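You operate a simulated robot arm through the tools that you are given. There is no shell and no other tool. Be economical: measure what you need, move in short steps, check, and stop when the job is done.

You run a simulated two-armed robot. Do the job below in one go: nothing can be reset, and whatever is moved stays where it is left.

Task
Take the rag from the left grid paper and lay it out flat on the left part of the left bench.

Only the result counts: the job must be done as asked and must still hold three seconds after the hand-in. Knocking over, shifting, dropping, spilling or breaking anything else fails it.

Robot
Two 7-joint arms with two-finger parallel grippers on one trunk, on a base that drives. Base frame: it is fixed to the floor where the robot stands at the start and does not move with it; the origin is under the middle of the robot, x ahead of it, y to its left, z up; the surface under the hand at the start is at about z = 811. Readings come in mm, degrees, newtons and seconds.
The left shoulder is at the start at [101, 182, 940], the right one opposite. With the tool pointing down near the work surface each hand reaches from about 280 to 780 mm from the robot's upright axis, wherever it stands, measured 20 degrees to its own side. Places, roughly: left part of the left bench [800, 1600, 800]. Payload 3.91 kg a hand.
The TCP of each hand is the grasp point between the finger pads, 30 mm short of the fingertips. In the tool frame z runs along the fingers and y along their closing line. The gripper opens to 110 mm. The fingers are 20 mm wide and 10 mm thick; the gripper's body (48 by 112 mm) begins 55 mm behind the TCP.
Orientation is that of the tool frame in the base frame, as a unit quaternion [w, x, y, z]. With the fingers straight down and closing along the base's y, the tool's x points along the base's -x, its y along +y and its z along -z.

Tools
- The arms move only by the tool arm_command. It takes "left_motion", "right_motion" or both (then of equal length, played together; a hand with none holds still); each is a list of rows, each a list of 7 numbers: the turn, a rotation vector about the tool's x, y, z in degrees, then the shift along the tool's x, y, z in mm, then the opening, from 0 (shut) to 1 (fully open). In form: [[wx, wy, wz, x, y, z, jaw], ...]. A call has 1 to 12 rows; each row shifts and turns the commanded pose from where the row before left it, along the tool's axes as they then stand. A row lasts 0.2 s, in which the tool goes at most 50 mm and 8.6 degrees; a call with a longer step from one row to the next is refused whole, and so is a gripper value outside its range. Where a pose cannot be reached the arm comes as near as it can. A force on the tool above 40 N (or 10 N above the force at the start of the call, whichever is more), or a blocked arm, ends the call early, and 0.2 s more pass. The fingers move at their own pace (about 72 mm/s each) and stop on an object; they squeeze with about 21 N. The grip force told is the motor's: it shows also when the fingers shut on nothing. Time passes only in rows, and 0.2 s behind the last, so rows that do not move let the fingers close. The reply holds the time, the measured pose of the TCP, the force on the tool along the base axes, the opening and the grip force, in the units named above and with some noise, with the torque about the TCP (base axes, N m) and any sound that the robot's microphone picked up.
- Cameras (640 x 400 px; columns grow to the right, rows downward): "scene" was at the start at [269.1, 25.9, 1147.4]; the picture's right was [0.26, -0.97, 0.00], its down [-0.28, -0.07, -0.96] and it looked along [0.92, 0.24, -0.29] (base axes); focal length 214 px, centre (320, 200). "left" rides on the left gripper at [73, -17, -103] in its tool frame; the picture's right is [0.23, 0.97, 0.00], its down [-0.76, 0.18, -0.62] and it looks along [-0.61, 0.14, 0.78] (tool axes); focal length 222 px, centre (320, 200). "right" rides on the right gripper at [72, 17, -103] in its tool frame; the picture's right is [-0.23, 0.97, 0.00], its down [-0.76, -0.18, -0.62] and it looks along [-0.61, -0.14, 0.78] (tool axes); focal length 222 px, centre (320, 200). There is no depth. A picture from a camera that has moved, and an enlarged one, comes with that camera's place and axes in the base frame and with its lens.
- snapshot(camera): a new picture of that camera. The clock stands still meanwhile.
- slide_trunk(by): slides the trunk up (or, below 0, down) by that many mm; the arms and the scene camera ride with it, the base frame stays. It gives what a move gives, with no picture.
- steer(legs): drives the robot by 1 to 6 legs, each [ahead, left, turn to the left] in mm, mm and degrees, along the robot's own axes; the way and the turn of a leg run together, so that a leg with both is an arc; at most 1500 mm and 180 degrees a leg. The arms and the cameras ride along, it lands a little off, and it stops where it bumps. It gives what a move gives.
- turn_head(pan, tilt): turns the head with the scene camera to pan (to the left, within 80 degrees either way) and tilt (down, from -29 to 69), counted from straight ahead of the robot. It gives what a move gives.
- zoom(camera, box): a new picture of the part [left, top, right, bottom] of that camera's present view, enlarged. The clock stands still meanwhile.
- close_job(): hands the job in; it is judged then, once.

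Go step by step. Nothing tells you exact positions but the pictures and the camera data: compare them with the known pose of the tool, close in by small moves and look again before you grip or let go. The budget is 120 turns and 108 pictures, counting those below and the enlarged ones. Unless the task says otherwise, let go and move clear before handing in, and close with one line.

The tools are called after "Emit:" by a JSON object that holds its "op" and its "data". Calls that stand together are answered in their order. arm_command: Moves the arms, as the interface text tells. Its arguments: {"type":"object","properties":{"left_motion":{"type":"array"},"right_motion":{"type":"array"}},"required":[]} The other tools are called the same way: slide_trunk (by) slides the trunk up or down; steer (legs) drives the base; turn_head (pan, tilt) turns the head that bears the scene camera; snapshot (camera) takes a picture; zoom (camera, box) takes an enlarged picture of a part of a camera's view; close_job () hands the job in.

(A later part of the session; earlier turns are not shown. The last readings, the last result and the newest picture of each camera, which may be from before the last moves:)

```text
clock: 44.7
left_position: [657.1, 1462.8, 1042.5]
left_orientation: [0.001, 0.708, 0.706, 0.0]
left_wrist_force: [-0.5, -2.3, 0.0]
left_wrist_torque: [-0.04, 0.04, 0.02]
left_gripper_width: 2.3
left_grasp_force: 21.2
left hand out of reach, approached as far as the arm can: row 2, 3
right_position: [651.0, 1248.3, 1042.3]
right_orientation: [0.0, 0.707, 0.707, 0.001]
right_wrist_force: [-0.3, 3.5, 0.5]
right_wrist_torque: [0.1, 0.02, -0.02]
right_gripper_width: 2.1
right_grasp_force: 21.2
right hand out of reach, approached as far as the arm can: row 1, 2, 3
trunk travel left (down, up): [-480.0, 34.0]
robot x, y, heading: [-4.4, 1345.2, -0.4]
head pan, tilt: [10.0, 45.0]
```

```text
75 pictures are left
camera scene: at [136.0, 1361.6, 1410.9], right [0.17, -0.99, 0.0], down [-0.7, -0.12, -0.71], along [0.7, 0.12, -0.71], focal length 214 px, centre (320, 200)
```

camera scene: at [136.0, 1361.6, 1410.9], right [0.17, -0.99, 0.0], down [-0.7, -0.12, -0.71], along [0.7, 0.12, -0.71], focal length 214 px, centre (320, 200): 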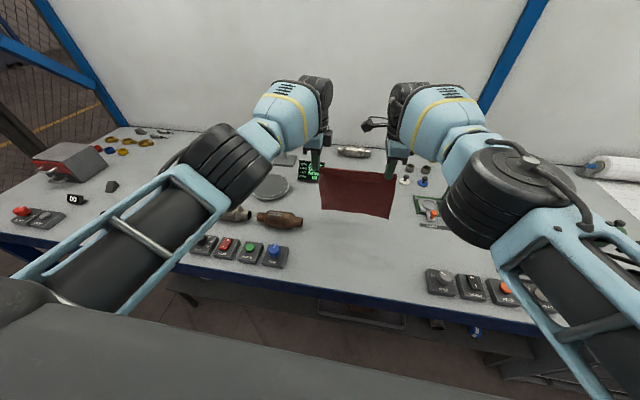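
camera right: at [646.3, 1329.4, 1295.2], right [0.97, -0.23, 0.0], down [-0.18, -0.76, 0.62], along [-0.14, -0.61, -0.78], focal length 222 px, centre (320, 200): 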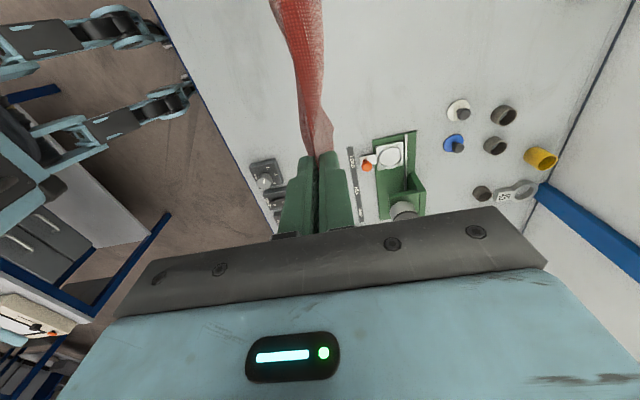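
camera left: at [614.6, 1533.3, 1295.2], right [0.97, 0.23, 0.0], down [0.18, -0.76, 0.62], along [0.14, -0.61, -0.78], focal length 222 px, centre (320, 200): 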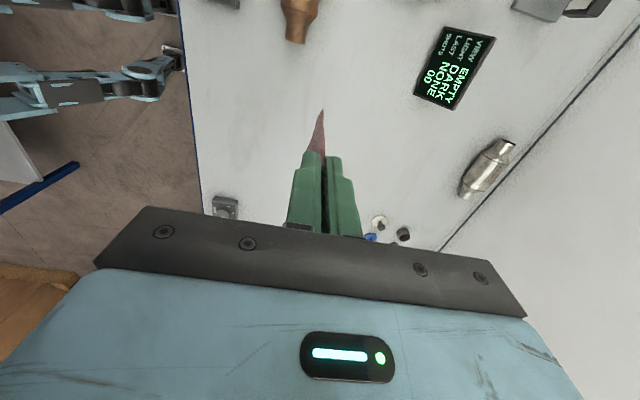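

Arm reach limits me to about x=650. I'll creep the base forward 100 mm, since there is clearance to the bench, after easing the hands together. The trunk stays high so the elbows clear the items.

Emit:
{"op": "arm_command", "data": {"left_motion": [[0, 0, 0, -4, -15, 0, 0], [0, 0, 0, -4, -15, 0, 0], [0, 0, 0, 0, 0, 0, 0]], "right_motion": [[0, 0, 0, 4, -12, 0, 0], [0, 0, 0, 4, -12, 0, 0], [0, 0, 0, 0, 0, 0, 0]]}}

Emit:
{"op": "steer", "data": {"legs": [[100, 0, 0]]}}

Emit:
{"op": "snapshot", "data": {"camera": "scene"}}

```text
clock: 45.5
left_position: [627.1, 1457.9, 1041.1]
left_orientation: [0.0, 0.706, 0.708, -0.001]
left_wrist_force: [0.1, -0.1, -1.2]
left_wrist_torque: [-0.01, 0.0, -0.02]
left_gripper_width: 2.3
left_grasp_force: 20.6
right_position: [647.5, 1262.3, 1043.2]
right_orientation: [-0.001, 0.708, 0.706, 0.0]
right_wrist_force: [-0.2, -0.2, -0.6]
right_wrist_torque: [0.0, 0.02, 0.02]
right_gripper_width: 2.5
right_grasp_force: 21.1
right hand out of reach, approached as far as the arm can: row 1, 2
trunk travel left (down, up): [-480.0, 34.0]
robot x, y, heading: [-2.9, 1347.6, 0.0]
head pan, tilt: [10.0, 45.0]
```

```text
clock: 46.6
left_position: [727.3, 1458.0, 1041.4]
left_orientation: [0.001, 0.706, 0.708, 0.0]
left_wrist_force: [0.0, -0.5, -0.3]
left_wrist_torque: [-0.02, 0.02, -0.02]
left_gripper_width: 2.3
left_grasp_force: 21.6
right_position: [746.5, 1266.3, 1043.3]
right_orientation: [0.0, 0.706, 0.708, 0.0]
right_wrist_force: [0.2, 0.4, -0.6]
right_wrist_torque: [-0.03, 0.03, -0.02]
right_gripper_width: 2.1
right_grasp_force: 21.2
trunk travel left (down, up): [-480.0, 34.0]
robot x, y, heading: [99.1, 1347.1, 0.0]
head pan, tilt: [10.0, 45.0]
```

```text
74 pictures are left
camera scene: at [236.3, 1362.2, 1411.0], right [0.17, -0.98, 0.0], down [-0.7, -0.12, -0.71], along [0.7, 0.12, -0.71], focal length 214 px, centre (320, 200)
```

scene: 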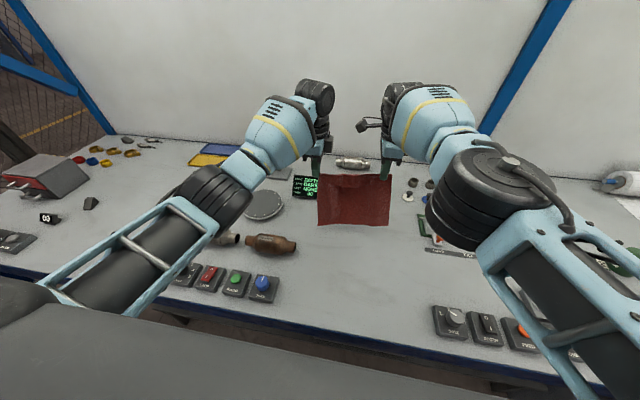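

The hands are at about x=735 over clear bench. I'll level them in x, shift slightly right for margin, and lower until the free edge touches.

Emit:
{"op": "arm_command", "data": {"left_motion": [[0, 0, 0, -5, 0, 10, 0], [0, 0, 0, -5, 0, 10, 0], [0, 0, 0, -5, 0, 10, 0], [0, 0, 0, 0, 0, 0, 0]], "right_motion": [[0, 0, 0, -5, -6, 10, 0], [0, 0, 0, -5, -6, 10, 0], [0, 0, 0, -5, -6, 10, 0], [0, 0, 0, 0, 0, 0, 0]]}}

Emit:
{"op": "zoom", "data": {"camera": "scene", "box": [220, 120, 460, 270]}}

```text
clock: 47.6
left_position: [726.6, 1445.1, 1010.2]
left_orientation: [0.001, 0.706, 0.708, 0.001]
left_wrist_force: [0.2, -0.3, 0.0]
left_wrist_torque: [0.05, 0.02, 0.01]
left_gripper_width: 2.2
left_grasp_force: 20.8
right_position: [748.5, 1253.6, 1012.0]
right_orientation: [0.0, 0.707, 0.707, 0.0]
right_wrist_force: [-0.3, 1.3, -0.8]
right_wrist_torque: [-0.02, -0.03, 0.0]
right_gripper_width: 2.4
right_grasp_force: 21.0
right hand out of reach, approached as far as the arm can: row 1, 2, 3
trunk travel left (down, up): [-480.0, 34.0]
robot x, y, heading: [100.6, 1347.1, 0.1]
head pan, tilt: [10.0, 45.0]
```

```text
2.67 times, centred on (340, 195) of scene
camera zoom: at [236.3, 1362.3, 1410.9], right [0.17, -0.98, 0.0], down [-0.7, -0.12, -0.71], along [0.7, 0.12, -0.71], focal length 572 px, centre (267, 213)
```

zoom: 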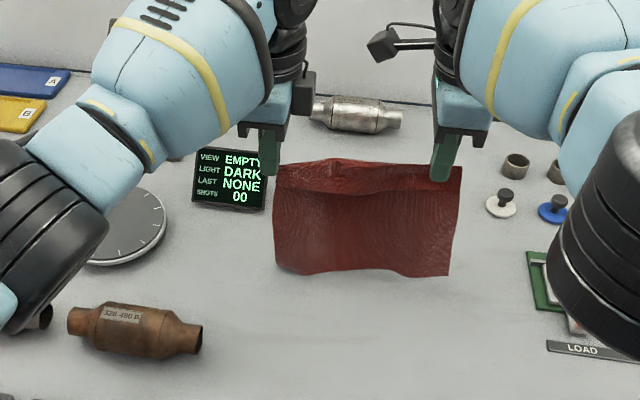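

The free edge is just touching the bench at about x=731. I'll start pulling back toward me while lowering.

Emit:
{"op": "arm_command", "data": {"left_motion": [[0, 0, 0, 0, -10, 12, 0], [0, 0, 0, 0, -12, 14, 0], [0, 0, 0, 0, -14, 14, 0], [0, 0, 0, 0, -14, 14, 0], [0, 0, 0, 0, -14, 14, 0], [0, 0, 0, 0, 0, 0, 0]], "right_motion": [[0, 0, 0, 0, -26, 12, 0], [0, 0, 0, 0, -22, 14, 0], [0, 0, 0, 0, -16, 14, 0], [0, 0, 0, 0, -14, 14, 0], [0, 0, 0, 0, -14, 14, 0], [0, 0, 0, 0, 0, 0, 0]]}}

Emit:
{"op": "zoom", "data": {"camera": "scene", "box": [220, 120, 460, 270]}}

```text
clock: 49.0
left_position: [661.5, 1444.6, 940.3]
left_orientation: [0.001, 0.706, 0.708, 0.0]
left_wrist_force: [-0.6, -0.2, 0.2]
left_wrist_torque: [0.04, 0.01, -0.01]
left_gripper_width: 2.4
left_grasp_force: 21.8
right_position: [736.8, 1274.4, 942.5]
right_orientation: [0.0, 0.706, 0.708, 0.0]
right_wrist_force: [0.4, -0.3, 0.2]
right_wrist_torque: [0.01, -0.02, -0.02]
right_gripper_width: 2.4
right_grasp_force: 21.2
right hand out of reach, approached as far as the arm can: row 1, 2, 3, 4, 5
trunk travel left (down, up): [-480.0, 34.0]
robot x, y, heading: [98.3, 1348.4, -0.2]
head pan, tilt: [10.0, 45.0]
```

```text
2.67 times, centred on (340, 195) of scene
camera zoom: at [236.5, 1362.0, 1410.9], right [0.17, -0.98, 0.0], down [-0.7, -0.12, -0.71], along [0.7, 0.12, -0.71], focal length 572 px, centre (267, 213)
```

zoom: 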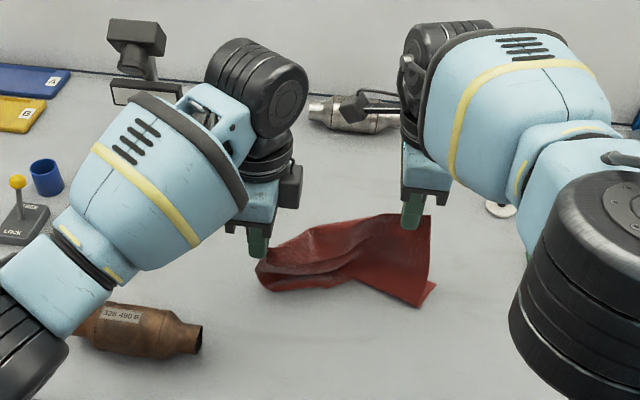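

The right wrist is at a joint limit and drifting forward. I'll lift again and turn both tools 24° to match the line between the hands, then lay the rag slightly skewed.

Emit:
{"op": "arm_command", "data": {"left_motion": [[0, 0, 0, 0, 0, -30, 0], [0, 0, 0, 0, 0, -30, 0], [0, 0, -6, 0, 0, -20, 0], [0, 0, -6, 0, 0, 0, 0], [0, 0, -6, 0, 0, 0, 0], [0, 0, -6, 0, 0, 0, 0], [0, 0, 0, 0, 0, 0, 0]], "right_motion": [[0, 0, 0, 0, 0, -30, 0], [0, 0, 0, 0, 0, -30, 0], [0, 0, -6, 0, 0, -20, 0], [0, 0, -6, 0, 0, 0, 0], [0, 0, -6, 0, 0, 0, 0], [0, 0, -6, 0, 0, 0, 0], [0, 0, 0, 0, 0, 0, 0]]}}

Emit:
{"op": "snapshot", "data": {"camera": "scene"}}

```text
clock: 50.6
left_position: [664.9, 1443.3, 1020.7]
left_orientation: [0.0, 0.543, 0.84, -0.001]
left_wrist_force: [-0.5, 0.1, 0.0]
left_wrist_torque: [-0.01, 0.01, -0.05]
left_gripper_width: 2.5
left_grasp_force: 20.8
right_position: [742.7, 1277.4, 1022.7]
right_orientation: [0.0, 0.544, 0.839, -0.001]
right_wrist_force: [0.6, -0.3, 0.3]
right_wrist_torque: [0.0, -0.01, -0.05]
right_gripper_width: 2.3
right_grasp_force: 21.1
right hand out of reach, approached as far as the arm can: row 2
trunk travel left (down, up): [-480.0, 34.0]
robot x, y, heading: [96.5, 1344.5, -0.1]
head pan, tilt: [10.0, 45.0]
```

```text
71 pictures are left
camera scene: at [236.5, 1362.2, 1410.9], right [0.17, -0.98, 0.0], down [-0.7, -0.12, -0.71], along [0.7, 0.12, -0.71], focal length 214 px, centre (320, 200)
```

scene: 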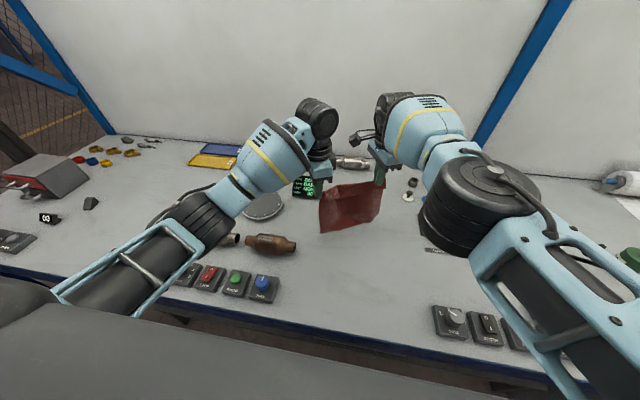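

The tools are aligned with the cloth again. I'll creep 60 mm further forward, then spread slightly and lower a little to check the right arm tracks.

Emit:
{"op": "steer", "data": {"legs": [[60, 0, 0]]}}

Emit:
{"op": "arm_command", "data": {"left_motion": [[0, 0, 0, 0, 0, 5, 0], [0, 0, 0, 0, 0, 5, 0], [0, 0, 0, 0, 0, 0, 0]], "right_motion": [[0, 0, 0, -6, -2, 6, 0], [0, 0, 0, -6, -2, 6, 0], [0, 0, 0, 0, 0, 0, 0]]}}

Emit:
{"op": "zoom", "data": {"camera": "scene", "box": [220, 120, 460, 270]}}

```text
clock: 51.6
left_position: [722.8, 1442.4, 1021.9]
left_orientation: [0.001, 0.544, 0.839, -0.001]
left_wrist_force: [0.6, 0.0, -0.1]
left_wrist_torque: [-0.02, 0.03, -0.01]
left_gripper_width: 2.1
left_grasp_force: 20.8
right_position: [801.8, 1277.9, 1022.4]
right_orientation: [-0.001, 0.544, 0.839, -0.002]
right_wrist_force: [-0.2, 0.3, 0.4]
right_wrist_torque: [0.03, 0.01, -0.04]
right_gripper_width: 2.2
right_grasp_force: 20.9
trunk travel left (down, up): [-480.0, 34.0]
robot x, y, heading: [155.8, 1343.5, -0.2]
head pan, tilt: [10.0, 45.0]
```

```text
clock: 52.4
left_position: [721.2, 1443.3, 1012.1]
left_orientation: [0.002, 0.544, 0.839, 0.0]
left_wrist_force: [-0.1, -0.9, -0.3]
left_wrist_torque: [0.0, -0.03, -0.01]
left_gripper_width: 2.3
left_grasp_force: 20.3
right_position: [803.7, 1264.6, 1011.0]
right_orientation: [-0.002, 0.544, 0.839, -0.002]
right_wrist_force: [0.4, -0.5, 0.4]
right_wrist_torque: [0.0, -0.01, -0.04]
right_gripper_width: 2.1
right_grasp_force: 20.9
trunk travel left (down, up): [-480.0, 34.0]
robot x, y, heading: [156.9, 1349.1, 0.1]
head pan, tilt: [10.0, 45.0]
```

```text
2.67 times, centred on (340, 195) of scene
camera zoom: at [295.2, 1362.3, 1410.9], right [0.17, -0.98, 0.0], down [-0.7, -0.12, -0.71], along [0.7, 0.12, -0.71], focal length 572 px, centre (267, 213)
```

zoom: 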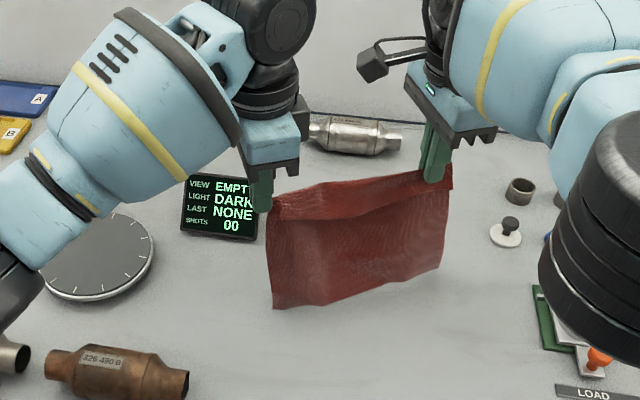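

The rag hangs cleanly with its free edge at the bench, and the right arm tracks. I'll lay it down in steps.

Emit:
{"op": "arm_command", "data": {"left_motion": [[0, 0, 0, 0, -8, 12, 0], [0, 0, 0, 0, -13, 13, 0], [0, 0, 0, 0, -13, 13, 0], [0, 0, 0, 0, 0, 0, 0]], "right_motion": [[0, 0, 0, 0, -8, 12, 0], [0, 0, 0, 0, -13, 13, 0], [0, 0, 0, 0, -13, 13, 0], [0, 0, 0, 0, 0, 0, 0]]}}

Emit:
{"op": "zoom", "data": {"camera": "scene", "box": [220, 120, 460, 270]}}

```text
clock: 53.4
left_position: [690.8, 1427.3, 974.5]
left_orientation: [0.002, 0.543, 0.84, 0.001]
left_wrist_force: [0.0, 0.3, -1.0]
left_wrist_torque: [0.02, 0.02, -0.06]
left_gripper_width: 2.1
left_grasp_force: 20.7
right_position: [802.8, 1258.6, 972.7]
right_orientation: [-0.001, 0.544, 0.839, -0.002]
right_wrist_force: [-0.5, 0.0, -0.9]
right_wrist_torque: [-0.04, -0.01, -0.01]
right_gripper_width: 2.3
right_grasp_force: 21.3
right hand out of reach, approached as far as the arm can: row 1, 2, 3
trunk travel left (down, up): [-480.0, 34.0]
robot x, y, heading: [154.7, 1345.2, 0.1]
head pan, tilt: [10.0, 45.0]
```

```text
2.67 times, centred on (340, 195) of scene
camera zoom: at [295.6, 1362.3, 1410.9], right [0.17, -0.98, 0.0], down [-0.7, -0.12, -0.71], along [0.7, 0.12, -0.71], focal length 572 px, centre (267, 213)
```

zoom: 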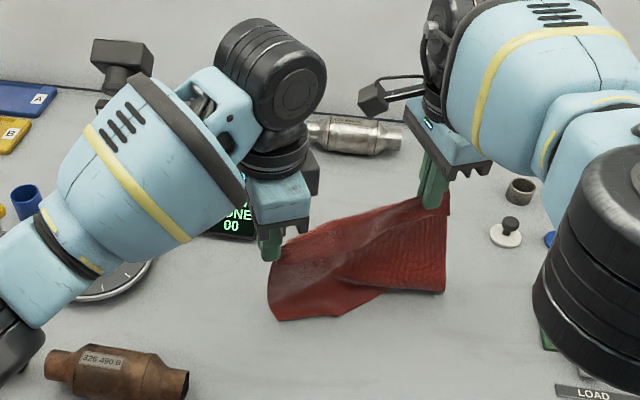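

The right arm won't retract at this height, so I'll use base and trunk motions for the pull-and-lower instead. First I'll re-hang the rag and realign the left hand.

Emit:
{"op": "slide_trunk", "data": {"by": 40}}

Emit:
{"op": "arm_command", "data": {"left_motion": [[0, 0, 0, 0, 16, 0, 0], [0, 0, 0, 0, 16, 0, 0], [0, 0, 0, 0, 0, 0, 0]]}}

Emit:
{"op": "zoom", "data": {"camera": "scene", "box": [220, 120, 460, 270]}}

```text
clock: 54.2
left_position: [691.9, 1427.5, 1005.6]
left_orientation: [0.0, 0.545, 0.838, -0.001]
left_wrist_force: [4.6, -5.9, 2.8]
left_wrist_torque: [-0.19, -0.11, -0.01]
left_gripper_width: 2.2
left_grasp_force: 20.8
right_position: [803.7, 1260.4, 1080.9]
right_orientation: [0.049, 0.542, 0.838, 0.033]
right_wrist_force: [-4.8, 5.2, -4.3]
right_wrist_torque: [0.13, 0.09, 0.04]
right_gripper_width: 1.9
right_grasp_force: 20.9
right hand out of reach, approached as far as the arm can: row 1
trunk travel left (down, up): [-514.0, 0.0]
robot x, y, heading: [159.2, 1343.9, 0.1]
head pan, tilt: [10.0, 45.0]
```

```text
clock: 55.0
left_position: [720.6, 1442.0, 1009.1]
left_orientation: [0.001, 0.544, 0.839, 0.0]
left_wrist_force: [3.0, -6.3, 3.1]
left_wrist_torque: [-0.18, -0.1, -0.05]
left_gripper_width: 2.3
left_grasp_force: 21.2
right_position: [804.2, 1259.0, 1083.7]
right_orientation: [0.053, 0.543, 0.838, 0.033]
right_wrist_force: [-3.3, 5.6, -3.4]
right_wrist_torque: [0.09, 0.09, 0.0]
right_gripper_width: 2.3
right_grasp_force: 21.5
trunk travel left (down, up): [-514.0, 0.0]
robot x, y, heading: [158.6, 1345.5, -0.0]
head pan, tilt: [10.0, 45.0]
```

```text
2.67 times, centred on (340, 195) of scene
camera zoom: at [247.8, 1362.2, 1446.9], right [0.17, -0.98, 0.0], down [-0.7, -0.12, -0.71], along [0.7, 0.12, -0.71], focal length 572 px, centre (267, 213)
```

zoom: 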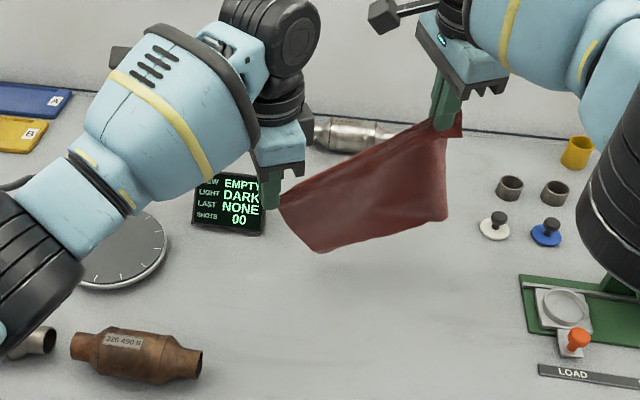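

The right arm's solver is stuck near a joint limit. I'll raise and retract both hands to a comfortable pose, level with each other, then test the descent from there.

Emit:
{"op": "arm_command", "data": {"left_motion": [[0, 0, 0, 0, 0, -37, 0], [0, 0, 0, 0, 0, -37, 0], [0, 0, 0, 0, 0, -40, 0], [0, 0, 0, 0, -15, -40, 0], [0, 0, 0, 0, -30, 0, 0], [0, 0, 0, 0, -30, 0, 0], [0, 0, 0, 0, -25, 0, 0], [0, 0, 0, 0, 0, 0, 0]], "right_motion": [[0, 0, 0, 0, 0, 0, 0], [0, 0, 0, 0, 0, 0, 0], [0, 0, 0, 0, 0, -40, 0], [0, 0, 0, 0, -15, -40, 0], [0, 0, 0, 0, -30, 0, 0], [0, 0, 0, 0, -30, 0, 0], [0, 0, 0, 0, -25, 0, 0], [0, 0, 0, 0, 0, 0, 0]]}}

Emit:
{"op": "snapshot", "data": {"camera": "scene"}}

```text
clock: 56.8
left_position: [630.2, 1401.7, 1161.9]
left_orientation: [0.002, 0.543, 0.84, 0.001]
left_wrist_force: [17.1, -13.0, -2.0]
left_wrist_torque: [-0.33, -0.4, 0.18]
left_gripper_width: 2.3
left_grasp_force: 21.2
right_position: [797.7, 1261.1, 1153.5]
right_orientation: [0.049, 0.541, 0.839, 0.033]
right_wrist_force: [-17.1, 12.4, 0.2]
right_wrist_torque: [0.34, 0.42, 0.14]
right_gripper_width: 2.4
right_grasp_force: 21.6
right hand out of reach, approached as far as the arm can: row 4, 5, 6, 7
trunk travel left (down, up): [-514.0, 0.0]
robot x, y, heading: [160.1, 1345.8, 0.1]
head pan, tilt: [10.0, 45.0]
```

```text
67 pictures are left
camera scene: at [248.8, 1362.3, 1446.8], right [0.17, -0.98, 0.0], down [-0.7, -0.12, -0.71], along [0.7, 0.12, -0.71], focal length 214 px, centre (320, 200)
```

scene: 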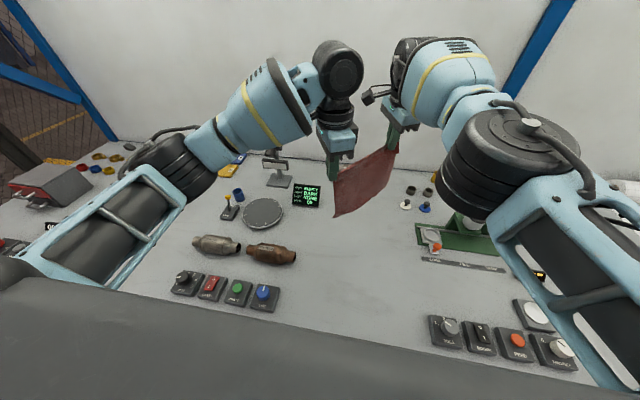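

I'll bring the left hand back to relieve tension, then try rotating the right wrist a bit back toward its neutral yaw to free it.

Emit:
{"op": "arm_command", "data": {"left_motion": [[0, 0, 0, 0, 30, 0, 0], [0, 0, 0, 0, 30, 0, 0], [0, 0, 0, 0, 30, 0, 0], [0, 0, 0, 0, 0, 0, 0], [0, 0, 0, 0, 0, 0, 0], [0, 0, 0, 0, 0, 0, 0], [0, 0, 0, 0, 0, 0, 0]], "right_motion": [[0, 0, 0, 0, 0, 0, 0], [0, 0, 0, 0, 0, 0, 0], [0, 0, 0, 0, 0, 0, 0], [0, 0, -8, 0, 0, 0, 0], [0, 0, -8, 0, 0, 0, 0], [0, 0, -8, 0, 0, 0, 0], [0, 0, 0, 0, 0, 0, 0]]}}

Emit:
{"op": "arm_command", "data": {"right_motion": [[0, 0, 0, 8, -8, 0, 0], [0, 0, 0, 8, -8, 0, 0], [0, 0, 0, 0, 0, 0, 0]]}}

```text
clock: 58.4
left_position: [714.2, 1436.5, 1161.7]
left_orientation: [0.0, 0.544, 0.839, 0.0]
left_wrist_force: [0.5, -0.5, 0.7]
left_wrist_torque: [0.02, -0.04, -0.02]
left_gripper_width: 2.4
left_grasp_force: 20.6
right_position: [798.1, 1258.0, 1153.6]
right_orientation: [0.058, 0.356, 0.932, 0.021]
right_wrist_force: [0.3, 0.4, -0.1]
right_wrist_torque: [0.01, -0.01, -0.01]
right_gripper_width: 2.3
right_grasp_force: 21.3
trunk travel left (down, up): [-514.0, 0.0]
robot x, y, heading: [157.2, 1348.4, 0.2]
head pan, tilt: [10.0, 45.0]
```

```text
clock: 59.2
left_position: [713.3, 1437.0, 1161.1]
left_orientation: [0.001, 0.544, 0.839, -0.001]
left_wrist_force: [-0.2, -0.9, 0.8]
left_wrist_torque: [0.0, 0.03, -0.03]
left_gripper_width: 2.2
left_grasp_force: 21.5
right_position: [797.1, 1256.6, 1154.5]
right_orientation: [0.058, 0.358, 0.932, 0.021]
right_wrist_force: [0.3, -0.7, -0.1]
right_wrist_torque: [0.01, -0.01, 0.0]
right_gripper_width: 2.4
right_grasp_force: 20.7
right hand out of reach, approached as far as the arm can: row 1, 2
trunk travel left (down, up): [-514.0, 0.0]
robot x, y, heading: [160.2, 1347.7, -0.3]
head pan, tilt: [10.0, 45.0]
```

Emit:
{"op": "arm_command", "data": {"left_motion": [[0, 0, 0, -18, -8, 0, 0], [0, 0, 0, -18, -8, 0, 0], [0, 0, 0, 0, 0, 0, 0]], "right_motion": [[0, 0, 0, -13, -15, 0, 0], [0, 0, 0, -13, -15, 0, 0], [0, 0, 0, 0, 0, 0, 0]]}}

Emit:
{"op": "arm_command", "data": {"right_motion": [[0, 0, 0, 6, -5, 0, 0], [0, 0, 0, 6, -5, 0, 0], [0, 0, 0, 0, 0, 0, 0]]}}

Emit:
{"op": "snapshot", "data": {"camera": "scene"}}

```text
clock: 60.0
left_position: [712.9, 1400.1, 1161.7]
left_orientation: [0.001, 0.544, 0.839, -0.001]
left_wrist_force: [-0.3, -0.2, 0.2]
left_wrist_torque: [0.0, 0.03, -0.02]
left_gripper_width: 2.1
left_grasp_force: 21.4
right_position: [806.4, 1219.4, 1154.5]
right_orientation: [0.057, 0.356, 0.932, 0.022]
right_wrist_force: [-0.5, -0.6, 0.7]
right_wrist_torque: [0.02, 0.01, -0.03]
right_gripper_width: 2.5
right_grasp_force: 20.8
right hand out of reach, approached as far as the arm can: row 1, 2
trunk travel left (down, up): [-514.0, 0.0]
robot x, y, heading: [158.8, 1341.8, -0.1]
head pan, tilt: [10.0, 45.0]
```

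```text
clock: 60.8
left_position: [712.1, 1400.5, 1163.4]
left_orientation: [0.001, 0.544, 0.839, -0.001]
left_wrist_force: [-0.3, 1.2, 0.0]
left_wrist_torque: [-0.01, -0.05, -0.03]
left_gripper_width: 2.2
left_grasp_force: 21.1
right_position: [806.7, 1221.6, 1155.8]
right_orientation: [0.058, 0.357, 0.932, 0.021]
right_wrist_force: [0.6, -0.1, -0.2]
right_wrist_torque: [-0.01, 0.03, -0.02]
right_gripper_width: 2.4
right_grasp_force: 21.0
right hand out of reach, approached as far as the arm can: row 1, 2
trunk travel left (down, up): [-514.0, 0.0]
robot x, y, heading: [154.1, 1346.8, -0.0]
head pan, tilt: [10.0, 45.0]
```

```text
66 pictures are left
camera scene: at [248.3, 1362.0, 1446.9], right [0.17, -0.98, 0.0], down [-0.7, -0.12, -0.71], along [0.7, 0.12, -0.71], focal length 214 px, centre (320, 200)
```

scene: 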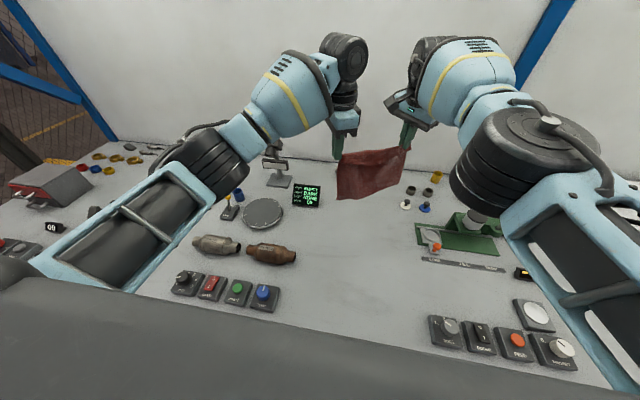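

Emit:
{"op": "arm_command", "data": {"right_motion": [[-5.4, -5.9, 0, 0, 0, 0, 0], [-5.4, -5.9, 0, 0, 0, 0, 0], [0, 0, 0, 0, 0, 0, 0]]}}

Emit:
{"op": "arm_command", "data": {"right_motion": [[0, 0, 0, 6, -5, 0, 0], [0, 0, 0, 6, -5, 0, 0], [0, 0, 0, 0, 0, 0, 0]]}}

```text
clock: 61.6
left_position: [711.8, 1399.1, 1161.7]
left_orientation: [0.001, 0.544, 0.839, 0.0]
left_wrist_force: [0.6, -0.8, -0.8]
left_wrist_torque: [-0.04, -0.01, -0.04]
left_gripper_width: 2.4
left_grasp_force: 21.0
right_position: [830.1, 1227.8, 1157.3]
right_orientation: [0.121, 0.354, 0.926, 0.047]
right_wrist_force: [-1.1, 0.5, -0.6]
right_wrist_torque: [0.05, 0.05, -0.06]
right_gripper_width: 2.2
right_grasp_force: 21.4
right hand out of reach, approached as far as the arm can: row 1, 2
trunk travel left (down, up): [-514.0, 0.0]
robot x, y, heading: [155.2, 1346.0, 0.0]
head pan, tilt: [10.0, 45.0]
```

```text
clock: 62.4
left_position: [711.4, 1399.2, 1162.1]
left_orientation: [0.001, 0.544, 0.839, 0.0]
left_wrist_force: [0.2, -0.6, 0.3]
left_wrist_torque: [-0.02, 0.02, 0.02]
left_gripper_width: 2.3
left_grasp_force: 21.0
right_position: [830.4, 1227.4, 1158.1]
right_orientation: [0.123, 0.355, 0.926, 0.046]
right_wrist_force: [-0.4, 0.7, 0.5]
right_wrist_torque: [0.03, 0.03, -0.02]
right_gripper_width: 2.2
right_grasp_force: 20.8
right hand out of reach, approached as far as the arm can: row 1, 2
trunk travel left (down, up): [-514.0, 0.0]
robot x, y, heading: [155.9, 1345.2, 0.3]
head pan, tilt: [10.0, 45.0]
```

The right elbow seems pinned at a shoulder limit. Higher should be freer, so I'll undo the tilt, raise both hands and retest retraction.

Emit:
{"op": "arm_command", "data": {"left_motion": [[0, 0, 0, 0, 0, 0, 0], [0, 0, 0, 0, 0, 0, 0], [0, 0, 0, 0, 0, 0, 0], [0, 0, 0, 0, 0, -30, 0], [0, 0, 0, 0, 0, -30, 0], [0, 0, 0, 0, 0, -30, 0], [0, 0, 0, 0, 0, 0, 0]], "right_motion": [[5.4, 5.9, 0, 0, 0, 0, 0], [5.4, 5.9, 0, 0, 0, 0, 0], [5, 5.4, 0, 0, 0, 0, 0], [0, 0, 0, 0, 0, -30, 0], [0, 0, 0, 0, 0, -30, 0], [0, 0, 0, 0, 0, -30, 0], [0, 0, 0, 0, 0, 0, 0]]}}

Emit:
{"op": "arm_command", "data": {"right_motion": [[0, 0, 0, 8, -7, 0, 0], [0, 0, 0, 8, -7, 0, 0], [0, 0, 0, 0, 0, 0, 0]]}}

Emit:
{"op": "snapshot", "data": {"camera": "scene"}}

```text
clock: 64.0
left_position: [712.6, 1399.7, 1252.9]
left_orientation: [0.0, 0.544, 0.839, 0.0]
left_wrist_force: [-0.1, -0.5, -0.2]
left_wrist_torque: [-0.01, -0.01, -0.03]
left_gripper_width: 2.5
left_grasp_force: 20.8
right_position: [744.4, 1203.8, 1227.1]
right_orientation: [-0.07, 0.358, 0.931, -0.028]
right_wrist_force: [0.0, 0.3, -0.4]
right_wrist_torque: [0.01, -0.02, 0.0]
right_gripper_width: 2.4
right_grasp_force: 21.5
right hand out of reach, approached as far as the arm can: row 1, 2, 3, 4, 5, 6
trunk travel left (down, up): [-514.0, 0.0]
robot x, y, heading: [157.4, 1345.0, 0.1]
head pan, tilt: [10.0, 45.0]
```

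```text
clock: 64.8
left_position: [712.0, 1398.6, 1252.7]
left_orientation: [0.002, 0.544, 0.839, -0.001]
left_wrist_force: [0.1, 1.2, -0.4]
left_wrist_torque: [0.0, 0.0, -0.05]
left_gripper_width: 2.5
left_grasp_force: 21.0
right_position: [740.3, 1208.1, 1234.4]
right_orientation: [-0.068, 0.357, 0.931, -0.029]
right_wrist_force: [-0.6, 0.7, 0.3]
right_wrist_torque: [0.02, 0.01, 0.01]
right_gripper_width: 2.3
right_grasp_force: 21.2
right hand out of reach, approached as far as the arm can: row 1, 2
trunk travel left (down, up): [-514.0, 0.0]
robot x, y, heading: [158.3, 1345.4, 0.4]
head pan, tilt: [10.0, 45.0]
```

```text
65 pictures are left
camera scene: at [248.3, 1362.1, 1446.9], right [0.17, -0.98, 0.0], down [-0.7, -0.12, -0.71], along [0.7, 0.12, -0.71], focal length 214 px, centre (320, 200)
```

scene: 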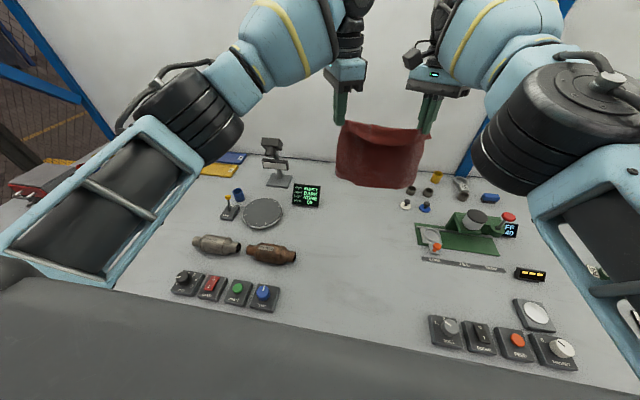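

I'll go back to the pose that worked: hands forward at about 1045 mm, with both tools square to the cloth. After that I'll use only trunk and base.

Emit:
{"op": "arm_command", "data": {"left_motion": [[0, 0, 0, 0, 0, 0, 0], [0, 0, 0, 5, 4, 32, 0], [0, 0, 0, 5, 4, 32, 0], [0, 0, 0, 6, 4, 36, 0], [0, 0, 0, 6, 4, 36, 0], [0, 0, 0, 6, 4, 36, 0], [0, 0, 0, 6, 5, 36, 0], [0, 0, 0, 0, 0, 0, 0], [0, 0, 0, 0, 0, 0, 0], [0, 0, 0, 0, 0, 0, 0], [0, 0, 0, 0, 0, 0, 0]], "right_motion": [[-5.4, -5.9, 0, 0, 0, 0, 0], [0, 0, 0, -3, 12, 29, 0], [0, 0, 0, -3, 12, 29, 0], [0, 0, 0, -3, 12, 33, 0], [0, 0, 0, -3, 12, 33, 0], [0, 0, 0, -3, 13, 33, 0], [0, 0, 0, -4, 13, 33, 0], [0, 0, 8, 0, 0, 0, 0], [0, 0, 8, 0, 0, 0, 0], [0, 0, 8, 0, 0, 0, 0], [0, 0, 0, 0, 0, 0, 0]]}}

Emit:
{"op": "snapshot", "data": {"camera": "scene"}}

```text
clock: 67.2
left_position: [722.8, 1437.4, 1045.5]
left_orientation: [0.0, 0.545, 0.839, -0.001]
left_wrist_force: [-0.2, -0.7, -0.1]
left_wrist_torque: [-0.01, 0.0, -0.05]
left_gripper_width: 2.2
left_grasp_force: 20.8
right_position: [782.7, 1239.3, 1071.6]
right_orientation: [-0.002, 0.546, 0.838, -0.004]
right_wrist_force: [0.0, -0.3, -0.2]
right_wrist_torque: [0.02, 0.0, 0.03]
right_gripper_width: 2.7
right_grasp_force: 20.6
right hand out of reach, approached as far as the arm can: row 1, 3, 4, 5, 6, 7, 10
trunk travel left (down, up): [-514.0, 0.0]
robot x, y, heading: [162.9, 1349.7, -0.0]
head pan, tilt: [10.0, 45.0]
```

```text
64 pictures are left
camera scene: at [248.2, 1361.8, 1446.9], right [0.17, -0.98, 0.0], down [-0.7, -0.12, -0.71], along [0.7, 0.12, -0.71], focal length 214 px, centre (320, 200)
```

scene: 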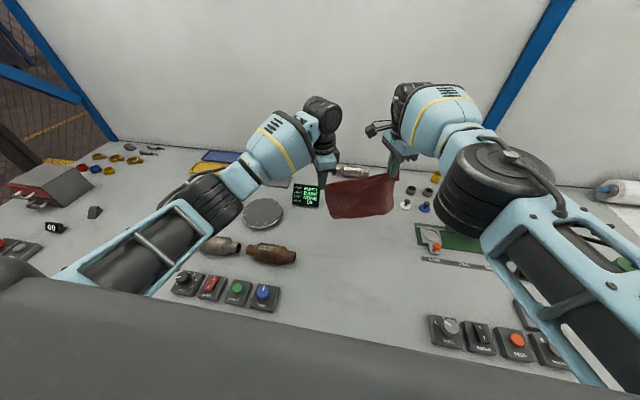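

The right elbow rides high, which gives good clearance, so I'll use arm descents for height and the base for pulling back. First I'll level the right hand with the left.

Emit:
{"op": "arm_command", "data": {"right_motion": [[0, 0, 0, 0, 6, 8, 0], [0, 0, 0, 0, 6, 9, 0], [0, 0, 0, 0, 4, 9, 0], [0, 0, 0, 0, 0, 0, 0]]}}

Emit:
{"op": "arm_command", "data": {"left_motion": [[0, 0, 0, 0, 4, 10, 0], [0, 0, 0, 0, 4, 10, 0], [0, 0, 0, 0, 4, 10, 0], [0, 0, 0, 0, 0, 0, 0]], "right_motion": [[0, 0, 0, 0, 4, 10, 0], [0, 0, 0, 0, 4, 10, 0], [0, 0, 0, 0, 4, 10, 0], [0, 0, 0, 0, 0, 0, 0]]}}

Emit:
{"op": "zoom", "data": {"camera": "scene", "box": [220, 120, 460, 270]}}

```text
clock: 68.2
left_position: [722.6, 1438.8, 1047.6]
left_orientation: [0.001, 0.544, 0.839, -0.001]
left_wrist_force: [-0.5, 0.0, -0.3]
left_wrist_torque: [-0.01, 0.01, -0.04]
left_gripper_width: 2.3
left_grasp_force: 21.0
right_position: [782.0, 1242.6, 1044.5]
right_orientation: [-0.002, 0.545, 0.839, -0.003]
right_wrist_force: [0.3, 0.2, 0.6]
right_wrist_torque: [-0.02, 0.03, 0.04]
right_gripper_width: 2.1
right_grasp_force: 21.2
right hand out of reach, approached as far as the arm can: row 1, 2, 3
trunk travel left (down, up): [-514.0, 0.0]
robot x, y, heading: [159.9, 1345.5, 0.2]
head pan, tilt: [10.0, 45.0]
```

```text
clock: 69.2
left_position: [731.9, 1444.1, 1016.7]
left_orientation: [0.0, 0.544, 0.839, -0.001]
left_wrist_force: [1.1, -0.3, -0.7]
left_wrist_torque: [0.03, 0.0, -0.06]
left_gripper_width: 2.2
left_grasp_force: 21.4
right_position: [780.5, 1244.8, 1016.3]
right_orientation: [-0.002, 0.544, 0.839, -0.004]
right_wrist_force: [-0.6, -0.3, -1.0]
right_wrist_torque: [0.0, 0.0, 0.02]
right_gripper_width: 2.4
right_grasp_force: 21.0
right hand out of reach, approached as far as the arm can: row 1, 2, 3
trunk travel left (down, up): [-514.0, 0.0]
robot x, y, heading: [159.7, 1343.7, 0.1]
head pan, tilt: [10.0, 45.0]
```

```text
2.67 times, centred on (340, 195) of scene
camera zoom: at [248.1, 1362.2, 1446.9], right [0.17, -0.98, 0.0], down [-0.7, -0.12, -0.71], along [0.7, 0.12, -0.71], focal length 572 px, centre (267, 213)
```

zoom: 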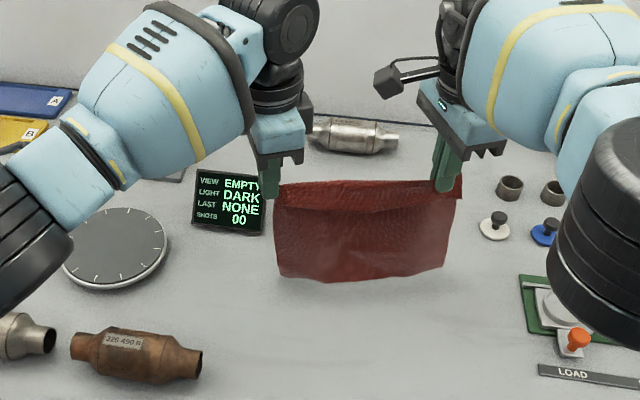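

The rag hangs straight just above the bench. Now I'll alternate small base retreats with arm descents.

Emit:
{"op": "arm_command", "data": {"left_motion": [[0, 0, 0, 0, 0, 12, 0], [0, 0, 0, 0, 0, 12, 0], [0, 0, 0, 0, 0, 0, 0]], "right_motion": [[0, 0, 0, 0, 0, 12, 0], [0, 0, 0, 0, 0, 12, 0], [0, 0, 0, 0, 0, 0, 0]]}}

Emit:
{"op": "steer", "data": {"legs": [[-25, -5, 0]]}}

Emit:
{"op": "arm_command", "data": {"left_motion": [[0, 0, 0, 0, 0, 12, 0], [0, 0, 0, 0, 0, 12, 0], [0, 0, 0, 0, 0, 0, 0]], "right_motion": [[0, 0, 0, 0, 0, 12, 0], [0, 0, 0, 0, 0, 12, 0], [0, 0, 0, 0, 0, 0, 0]]}}

Emit:
{"op": "zoom", "data": {"camera": "scene", "box": [220, 120, 460, 270]}}

```text
clock: 70.0
left_position: [731.7, 1444.4, 992.5]
left_orientation: [0.001, 0.544, 0.839, -0.001]
left_wrist_force: [0.4, 0.0, -0.7]
left_wrist_torque: [-0.02, 0.0, 0.0]
left_gripper_width: 2.7
left_grasp_force: 21.5
right_position: [779.3, 1243.5, 992.8]
right_orientation: [-0.003, 0.544, 0.839, -0.004]
right_wrist_force: [0.3, 0.1, 0.4]
right_wrist_torque: [-0.01, 0.03, 0.0]
right_gripper_width: 2.1
right_grasp_force: 20.7
trunk travel left (down, up): [-514.0, 0.0]
robot x, y, heading: [159.8, 1343.9, -0.2]
head pan, tilt: [10.0, 45.0]
```

```text
clock: 70.8
left_position: [708.2, 1440.4, 990.9]
left_orientation: [0.0, 0.544, 0.839, -0.001]
left_wrist_force: [-0.4, -1.1, -0.5]
left_wrist_torque: [0.01, 0.05, -0.03]
left_gripper_width: 2.7
left_grasp_force: 21.2
right_position: [754.7, 1238.6, 992.1]
right_orientation: [-0.003, 0.545, 0.839, -0.004]
right_wrist_force: [0.2, -0.3, -0.3]
right_wrist_torque: [0.02, 0.02, 0.01]
right_gripper_width: 2.4
right_grasp_force: 20.8
trunk travel left (down, up): [-514.0, 0.0]
robot x, y, heading: [135.0, 1340.7, -0.0]
head pan, tilt: [10.0, 45.0]
```

```text
clock: 71.6
left_position: [708.4, 1440.0, 967.8]
left_orientation: [0.001, 0.543, 0.84, 0.0]
left_wrist_force: [-0.4, -0.3, -0.3]
left_wrist_torque: [0.02, -0.02, -0.04]
left_gripper_width: 2.2
left_grasp_force: 21.3
right_position: [750.1, 1238.3, 970.3]
right_orientation: [-0.002, 0.545, 0.839, -0.004]
right_wrist_force: [0.3, -0.4, -0.2]
right_wrist_torque: [-0.01, 0.0, 0.03]
right_gripper_width: 2.4
right_grasp_force: 20.6
right hand out of reach, approached as far as the arm can: row 2
trunk travel left (down, up): [-514.0, 0.0]
robot x, y, heading: [131.1, 1339.3, -0.0]
head pan, tilt: [10.0, 45.0]
```

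```text
2.67 times, centred on (340, 195) of scene
camera zoom: at [223.3, 1357.2, 1447.0], right [0.17, -0.98, 0.0], down [-0.7, -0.12, -0.71], along [0.7, 0.12, -0.71], focal length 572 px, centre (267, 213)
```

zoom: 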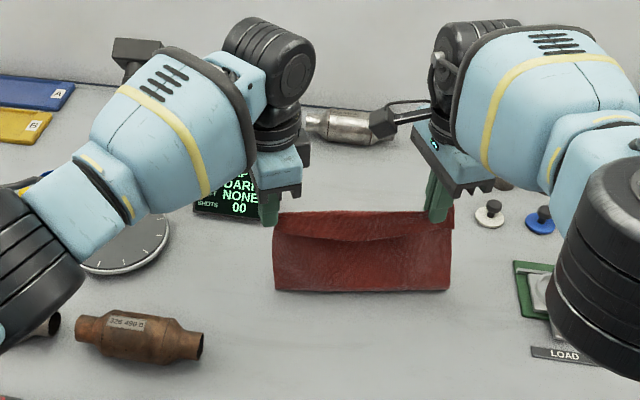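

It's going well and the rag is staying straight. I'll continue, pulling back faster than I lower.

Emit:
{"op": "steer", "data": {"legs": [[-40, -8, 0]]}}

Emit:
{"op": "arm_command", "data": {"left_motion": [[0, 0, 0, 0, 0, 12, 0], [0, 0, 0, 0, 0, 12, 0], [0, 0, 0, 0, 0, 0, 0]], "right_motion": [[0, 0, 0, 0, 0, 13, 0], [0, 0, 0, 0, 0, 13, 0], [0, 0, 0, 0, 0, 0, 0]]}}

Emit:
{"op": "zoom", "data": {"camera": "scene", "box": [220, 120, 460, 270]}}

```text
clock: 72.5
left_position: [668.3, 1432.0, 968.2]
left_orientation: [0.0, 0.543, 0.84, 0.001]
left_wrist_force: [-0.1, 0.0, -0.1]
left_wrist_torque: [0.01, 0.04, -0.01]
left_gripper_width: 2.4
left_grasp_force: 21.2
right_position: [710.7, 1230.6, 968.8]
right_orientation: [-0.003, 0.545, 0.838, -0.004]
right_wrist_force: [-0.1, 0.1, -0.2]
right_wrist_torque: [0.0, -0.01, 0.03]
right_gripper_width: 2.4
right_grasp_force: 20.9
trunk travel left (down, up): [-514.0, 0.0]
robot x, y, heading: [95.3, 1333.7, 0.0]
head pan, tilt: [10.0, 45.0]
```

```text
clock: 73.3
left_position: [668.3, 1430.1, 943.3]
left_orientation: [0.0, 0.544, 0.839, 0.0]
left_wrist_force: [0.4, 0.8, 0.4]
left_wrist_torque: [-0.02, 0.01, -0.02]
left_gripper_width: 2.4
left_grasp_force: 20.5
right_position: [705.0, 1229.1, 943.6]
right_orientation: [-0.003, 0.544, 0.839, -0.003]
right_wrist_force: [-0.7, -0.2, -0.4]
right_wrist_torque: [0.03, 0.01, 0.03]
right_gripper_width: 2.3
right_grasp_force: 21.3
right hand out of reach, approached as far as the arm can: row 2
trunk travel left (down, up): [-514.0, 0.0]
robot x, y, heading: [91.1, 1330.8, 0.3]
head pan, tilt: [10.0, 45.0]
```

```text
2.67 times, centred on (340, 195) of scene
camera zoom: at [183.6, 1349.4, 1446.9], right [0.17, -0.98, 0.0], down [-0.7, -0.12, -0.71], along [0.7, 0.12, -0.71], focal length 572 px, centre (267, 213)
```

zoom: 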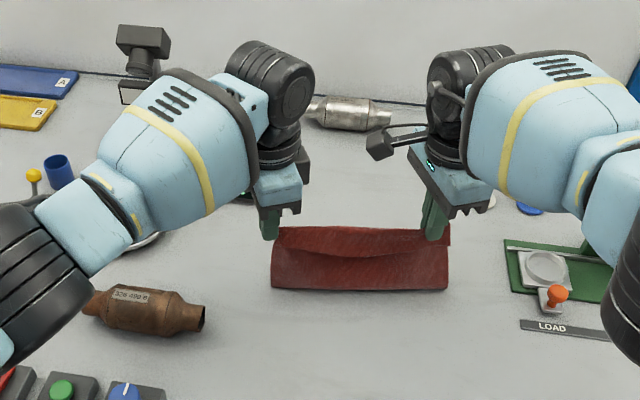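

Emit:
{"op": "steer", "data": {"legs": [[-35, -8, 0]]}}

Emit:
{"op": "arm_command", "data": {"left_motion": [[0, 0, 0, 0, 0, 13, 0], [0, 0, 0, 0, 0, 13, 0], [0, 0, 0, 0, 0, 0, 0]], "right_motion": [[0, 0, 0, 0, 0, 13, 0], [0, 0, 0, 0, 0, 13, 0], [0, 0, 0, 0, 0, 0, 0]]}}

Emit:
{"op": "snapshot", "data": {"camera": "scene"}}

Emit:
{"op": "snapshot", "data": {"camera": "left"}}

Emit:
{"op": "snapshot", "data": {"camera": "right"}}

```text
clock: 74.2
left_position: [633.6, 1424.4, 943.9]
left_orientation: [0.0, 0.544, 0.839, 0.0]
left_wrist_force: [0.9, 1.0, 0.6]
left_wrist_torque: [-0.02, 0.04, -0.01]
left_gripper_width: 2.5
left_grasp_force: 21.4
right_position: [670.8, 1221.8, 942.8]
right_orientation: [-0.003, 0.544, 0.839, -0.004]
right_wrist_force: [0.6, 0.2, 0.5]
right_wrist_torque: [0.0, 0.03, 0.01]
right_gripper_width: 2.4
right_grasp_force: 21.1
trunk travel left (down, up): [-514.0, 0.0]
robot x, y, heading: [60.2, 1325.9, 0.3]
head pan, tilt: [10.0, 45.0]
```

```text
clock: 75.0
left_position: [631.5, 1424.9, 918.5]
left_orientation: [0.0, 0.544, 0.839, 0.0]
left_wrist_force: [0.0, -0.7, 0.4]
left_wrist_torque: [-0.04, 0.02, 0.01]
left_gripper_width: 2.1
left_grasp_force: 20.9
right_position: [666.3, 1220.5, 916.3]
right_orientation: [-0.002, 0.545, 0.839, -0.004]
right_wrist_force: [-0.3, 0.0, -0.2]
right_wrist_torque: [-0.01, -0.02, 0.0]
right_gripper_width: 2.4
right_grasp_force: 20.9
right hand out of reach, approached as far as the arm can: row 2
trunk travel left (down, up): [-514.0, 0.0]
robot x, y, heading: [60.0, 1325.2, -0.1]
head pan, tilt: [10.0, 45.0]
```

```text
60 pictures are left
camera scene: at [149.4, 1341.8, 1446.9], right [0.17, -0.98, 0.0], down [-0.7, -0.12, -0.71], along [0.7, 0.12, -0.71], focal length 214 px, centre (320, 200)
```

scene: 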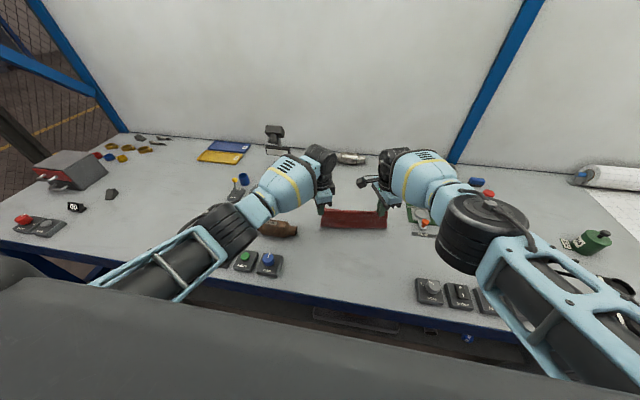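

```text
59 pictures are left
camera left: at [587.2, 1484.1, 1022.4], right [0.8, 0.61, 0.0], down [0.47, -0.62, 0.62], along [0.38, -0.5, -0.78], focal length 222 px, centre (320, 200)
```

left: 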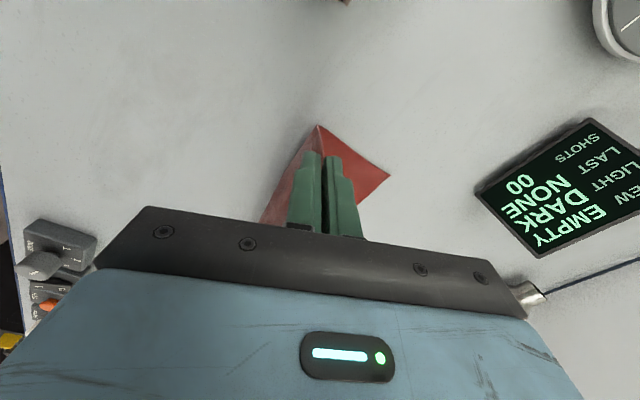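

```text
58 pictures are left
camera right: at [652.6, 1293.6, 1019.6], right [0.98, 0.19, -0.01], down [0.15, -0.77, 0.63], along [0.11, -0.61, -0.78], focal length 222 px, centre (320, 200)
```

right: 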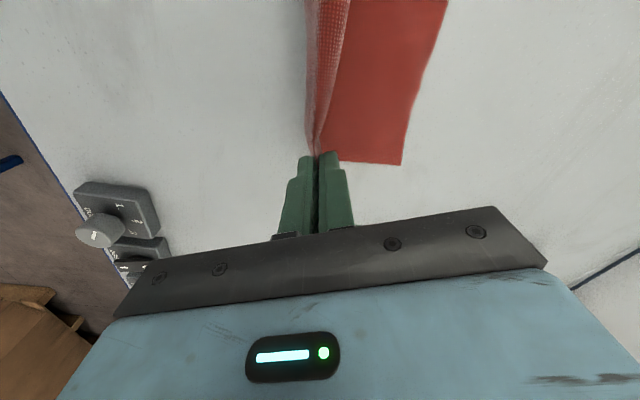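

The rag is laying out flat behind the hands. About 107 mm of pull and 73 mm of descent remain.

Emit:
{"op": "steer", "data": {"legs": [[-36, -4, 0]]}}

Emit:
{"op": "arm_command", "data": {"left_motion": [[0, 0, 0, 0, 0, 13, 0], [0, 0, 0, 0, 0, 13, 0], [0, 0, 0, 0, 0, 0, 0]], "right_motion": [[0, 0, 0, 0, 0, 12, 0], [0, 0, 0, 0, 0, 12, 0], [0, 0, 0, 0, 0, 0, 0]]}}

Emit:
{"op": "steer", "data": {"legs": [[-36, -2, 0]]}}

Emit:
{"op": "snapshot", "data": {"camera": "scene"}}

Emit:
{"op": "snapshot", "data": {"camera": "left"}}

Emit:
{"op": "snapshot", "data": {"camera": "right"}}

```text
clock: 75.8
left_position: [597.4, 1420.9, 918.2]
left_orientation: [0.0, 0.543, 0.84, 0.001]
left_wrist_force: [0.0, 0.7, 0.3]
left_wrist_torque: [0.02, -0.04, -0.02]
left_gripper_width: 2.7
left_grasp_force: 21.1
right_position: [631.1, 1217.4, 915.8]
right_orientation: [-0.003, 0.544, 0.839, -0.004]
right_wrist_force: [0.4, 0.6, -1.0]
right_wrist_torque: [0.0, 0.02, 0.0]
right_gripper_width: 2.2
right_grasp_force: 21.7
trunk travel left (down, up): [-514.0, 0.0]
robot x, y, heading: [26.0, 1321.6, 0.1]
head pan, tilt: [10.0, 45.0]
```

```text
clock: 76.6
left_position: [598.0, 1421.8, 892.4]
left_orientation: [0.0, 0.543, 0.84, 0.001]
left_wrist_force: [0.2, 0.3, 0.0]
left_wrist_torque: [-0.04, 0.0, -0.04]
left_gripper_width: 2.4
left_grasp_force: 21.0
right_position: [624.6, 1216.2, 891.2]
right_orientation: [-0.002, 0.544, 0.839, -0.004]
right_wrist_force: [-0.5, 0.4, 0.3]
right_wrist_torque: [0.0, -0.03, 0.04]
right_gripper_width: 2.4
right_grasp_force: 21.8
right hand out of reach, approached as far as the arm can: row 1
trunk travel left (down, up): [-514.0, 0.0]
robot x, y, heading: [22.2, 1323.2, 0.2]
head pan, tilt: [10.0, 45.0]
```

```text
clock: 77.5
left_position: [561.6, 1419.7, 891.8]
left_orientation: [0.0, 0.542, 0.84, 0.0]
left_wrist_force: [0.3, 0.5, 0.3]
left_wrist_torque: [0.0, 0.02, -0.04]
left_gripper_width: 2.3
left_grasp_force: 21.7
right_position: [589.1, 1213.1, 891.3]
right_orientation: [-0.002, 0.544, 0.839, -0.004]
right_wrist_force: [-0.4, -0.2, -0.1]
right_wrist_torque: [0.02, -0.02, 0.05]
right_gripper_width: 2.2
right_grasp_force: 21.2
trunk travel left (down, up): [-514.0, 0.0]
robot x, y, heading: [-11.7, 1317.0, 0.1]
head pan, tilt: [10.0, 45.0]
```

```text
57 pictures are left
camera scene: at [79.1, 1335.8, 1446.8], right [0.17, -0.98, 0.0], down [-0.7, -0.12, -0.71], along [0.7, 0.12, -0.71], focal length 214 px, centre (320, 200)
```

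scene: 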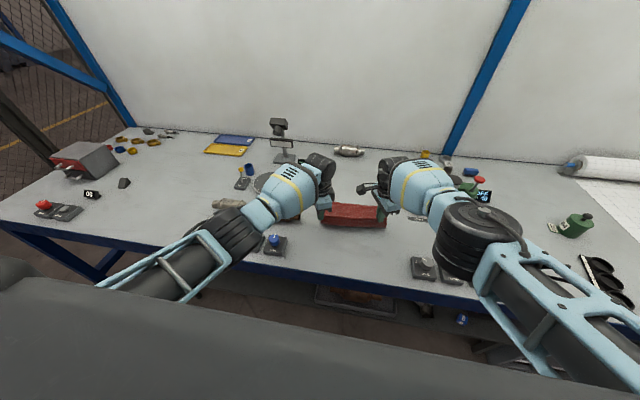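

```text
56 pictures are left
camera left: at [516.8, 1478.9, 995.2], right [0.79, 0.61, 0.0], down [0.48, -0.62, 0.62], along [0.38, -0.49, -0.78], focal length 222 px, centre (320, 200)
```

left: 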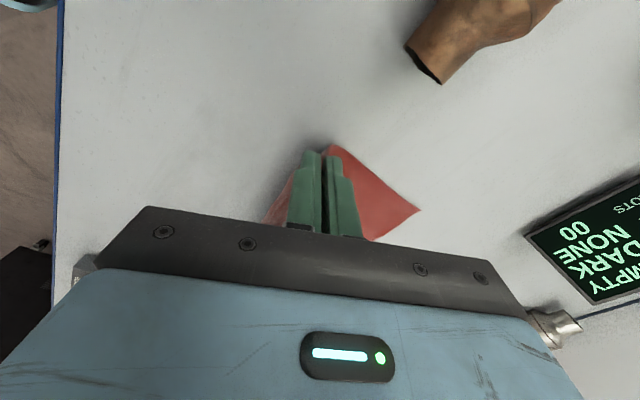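

```text
55 pictures are left
camera right: at [576.0, 1286.1, 994.9], right [0.98, 0.19, -0.01], down [0.15, -0.77, 0.62], along [0.11, -0.61, -0.78], focal length 222 px, centre (320, 200)
```

right: 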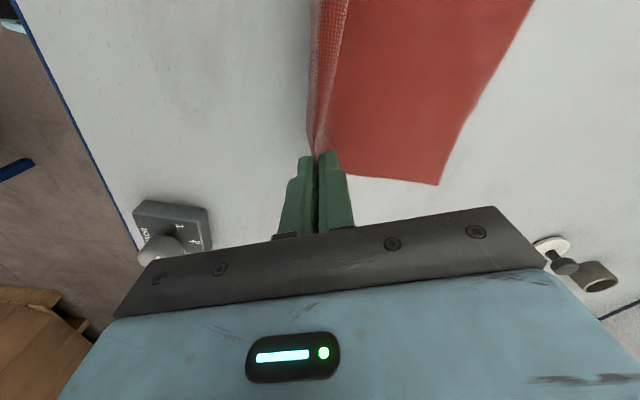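

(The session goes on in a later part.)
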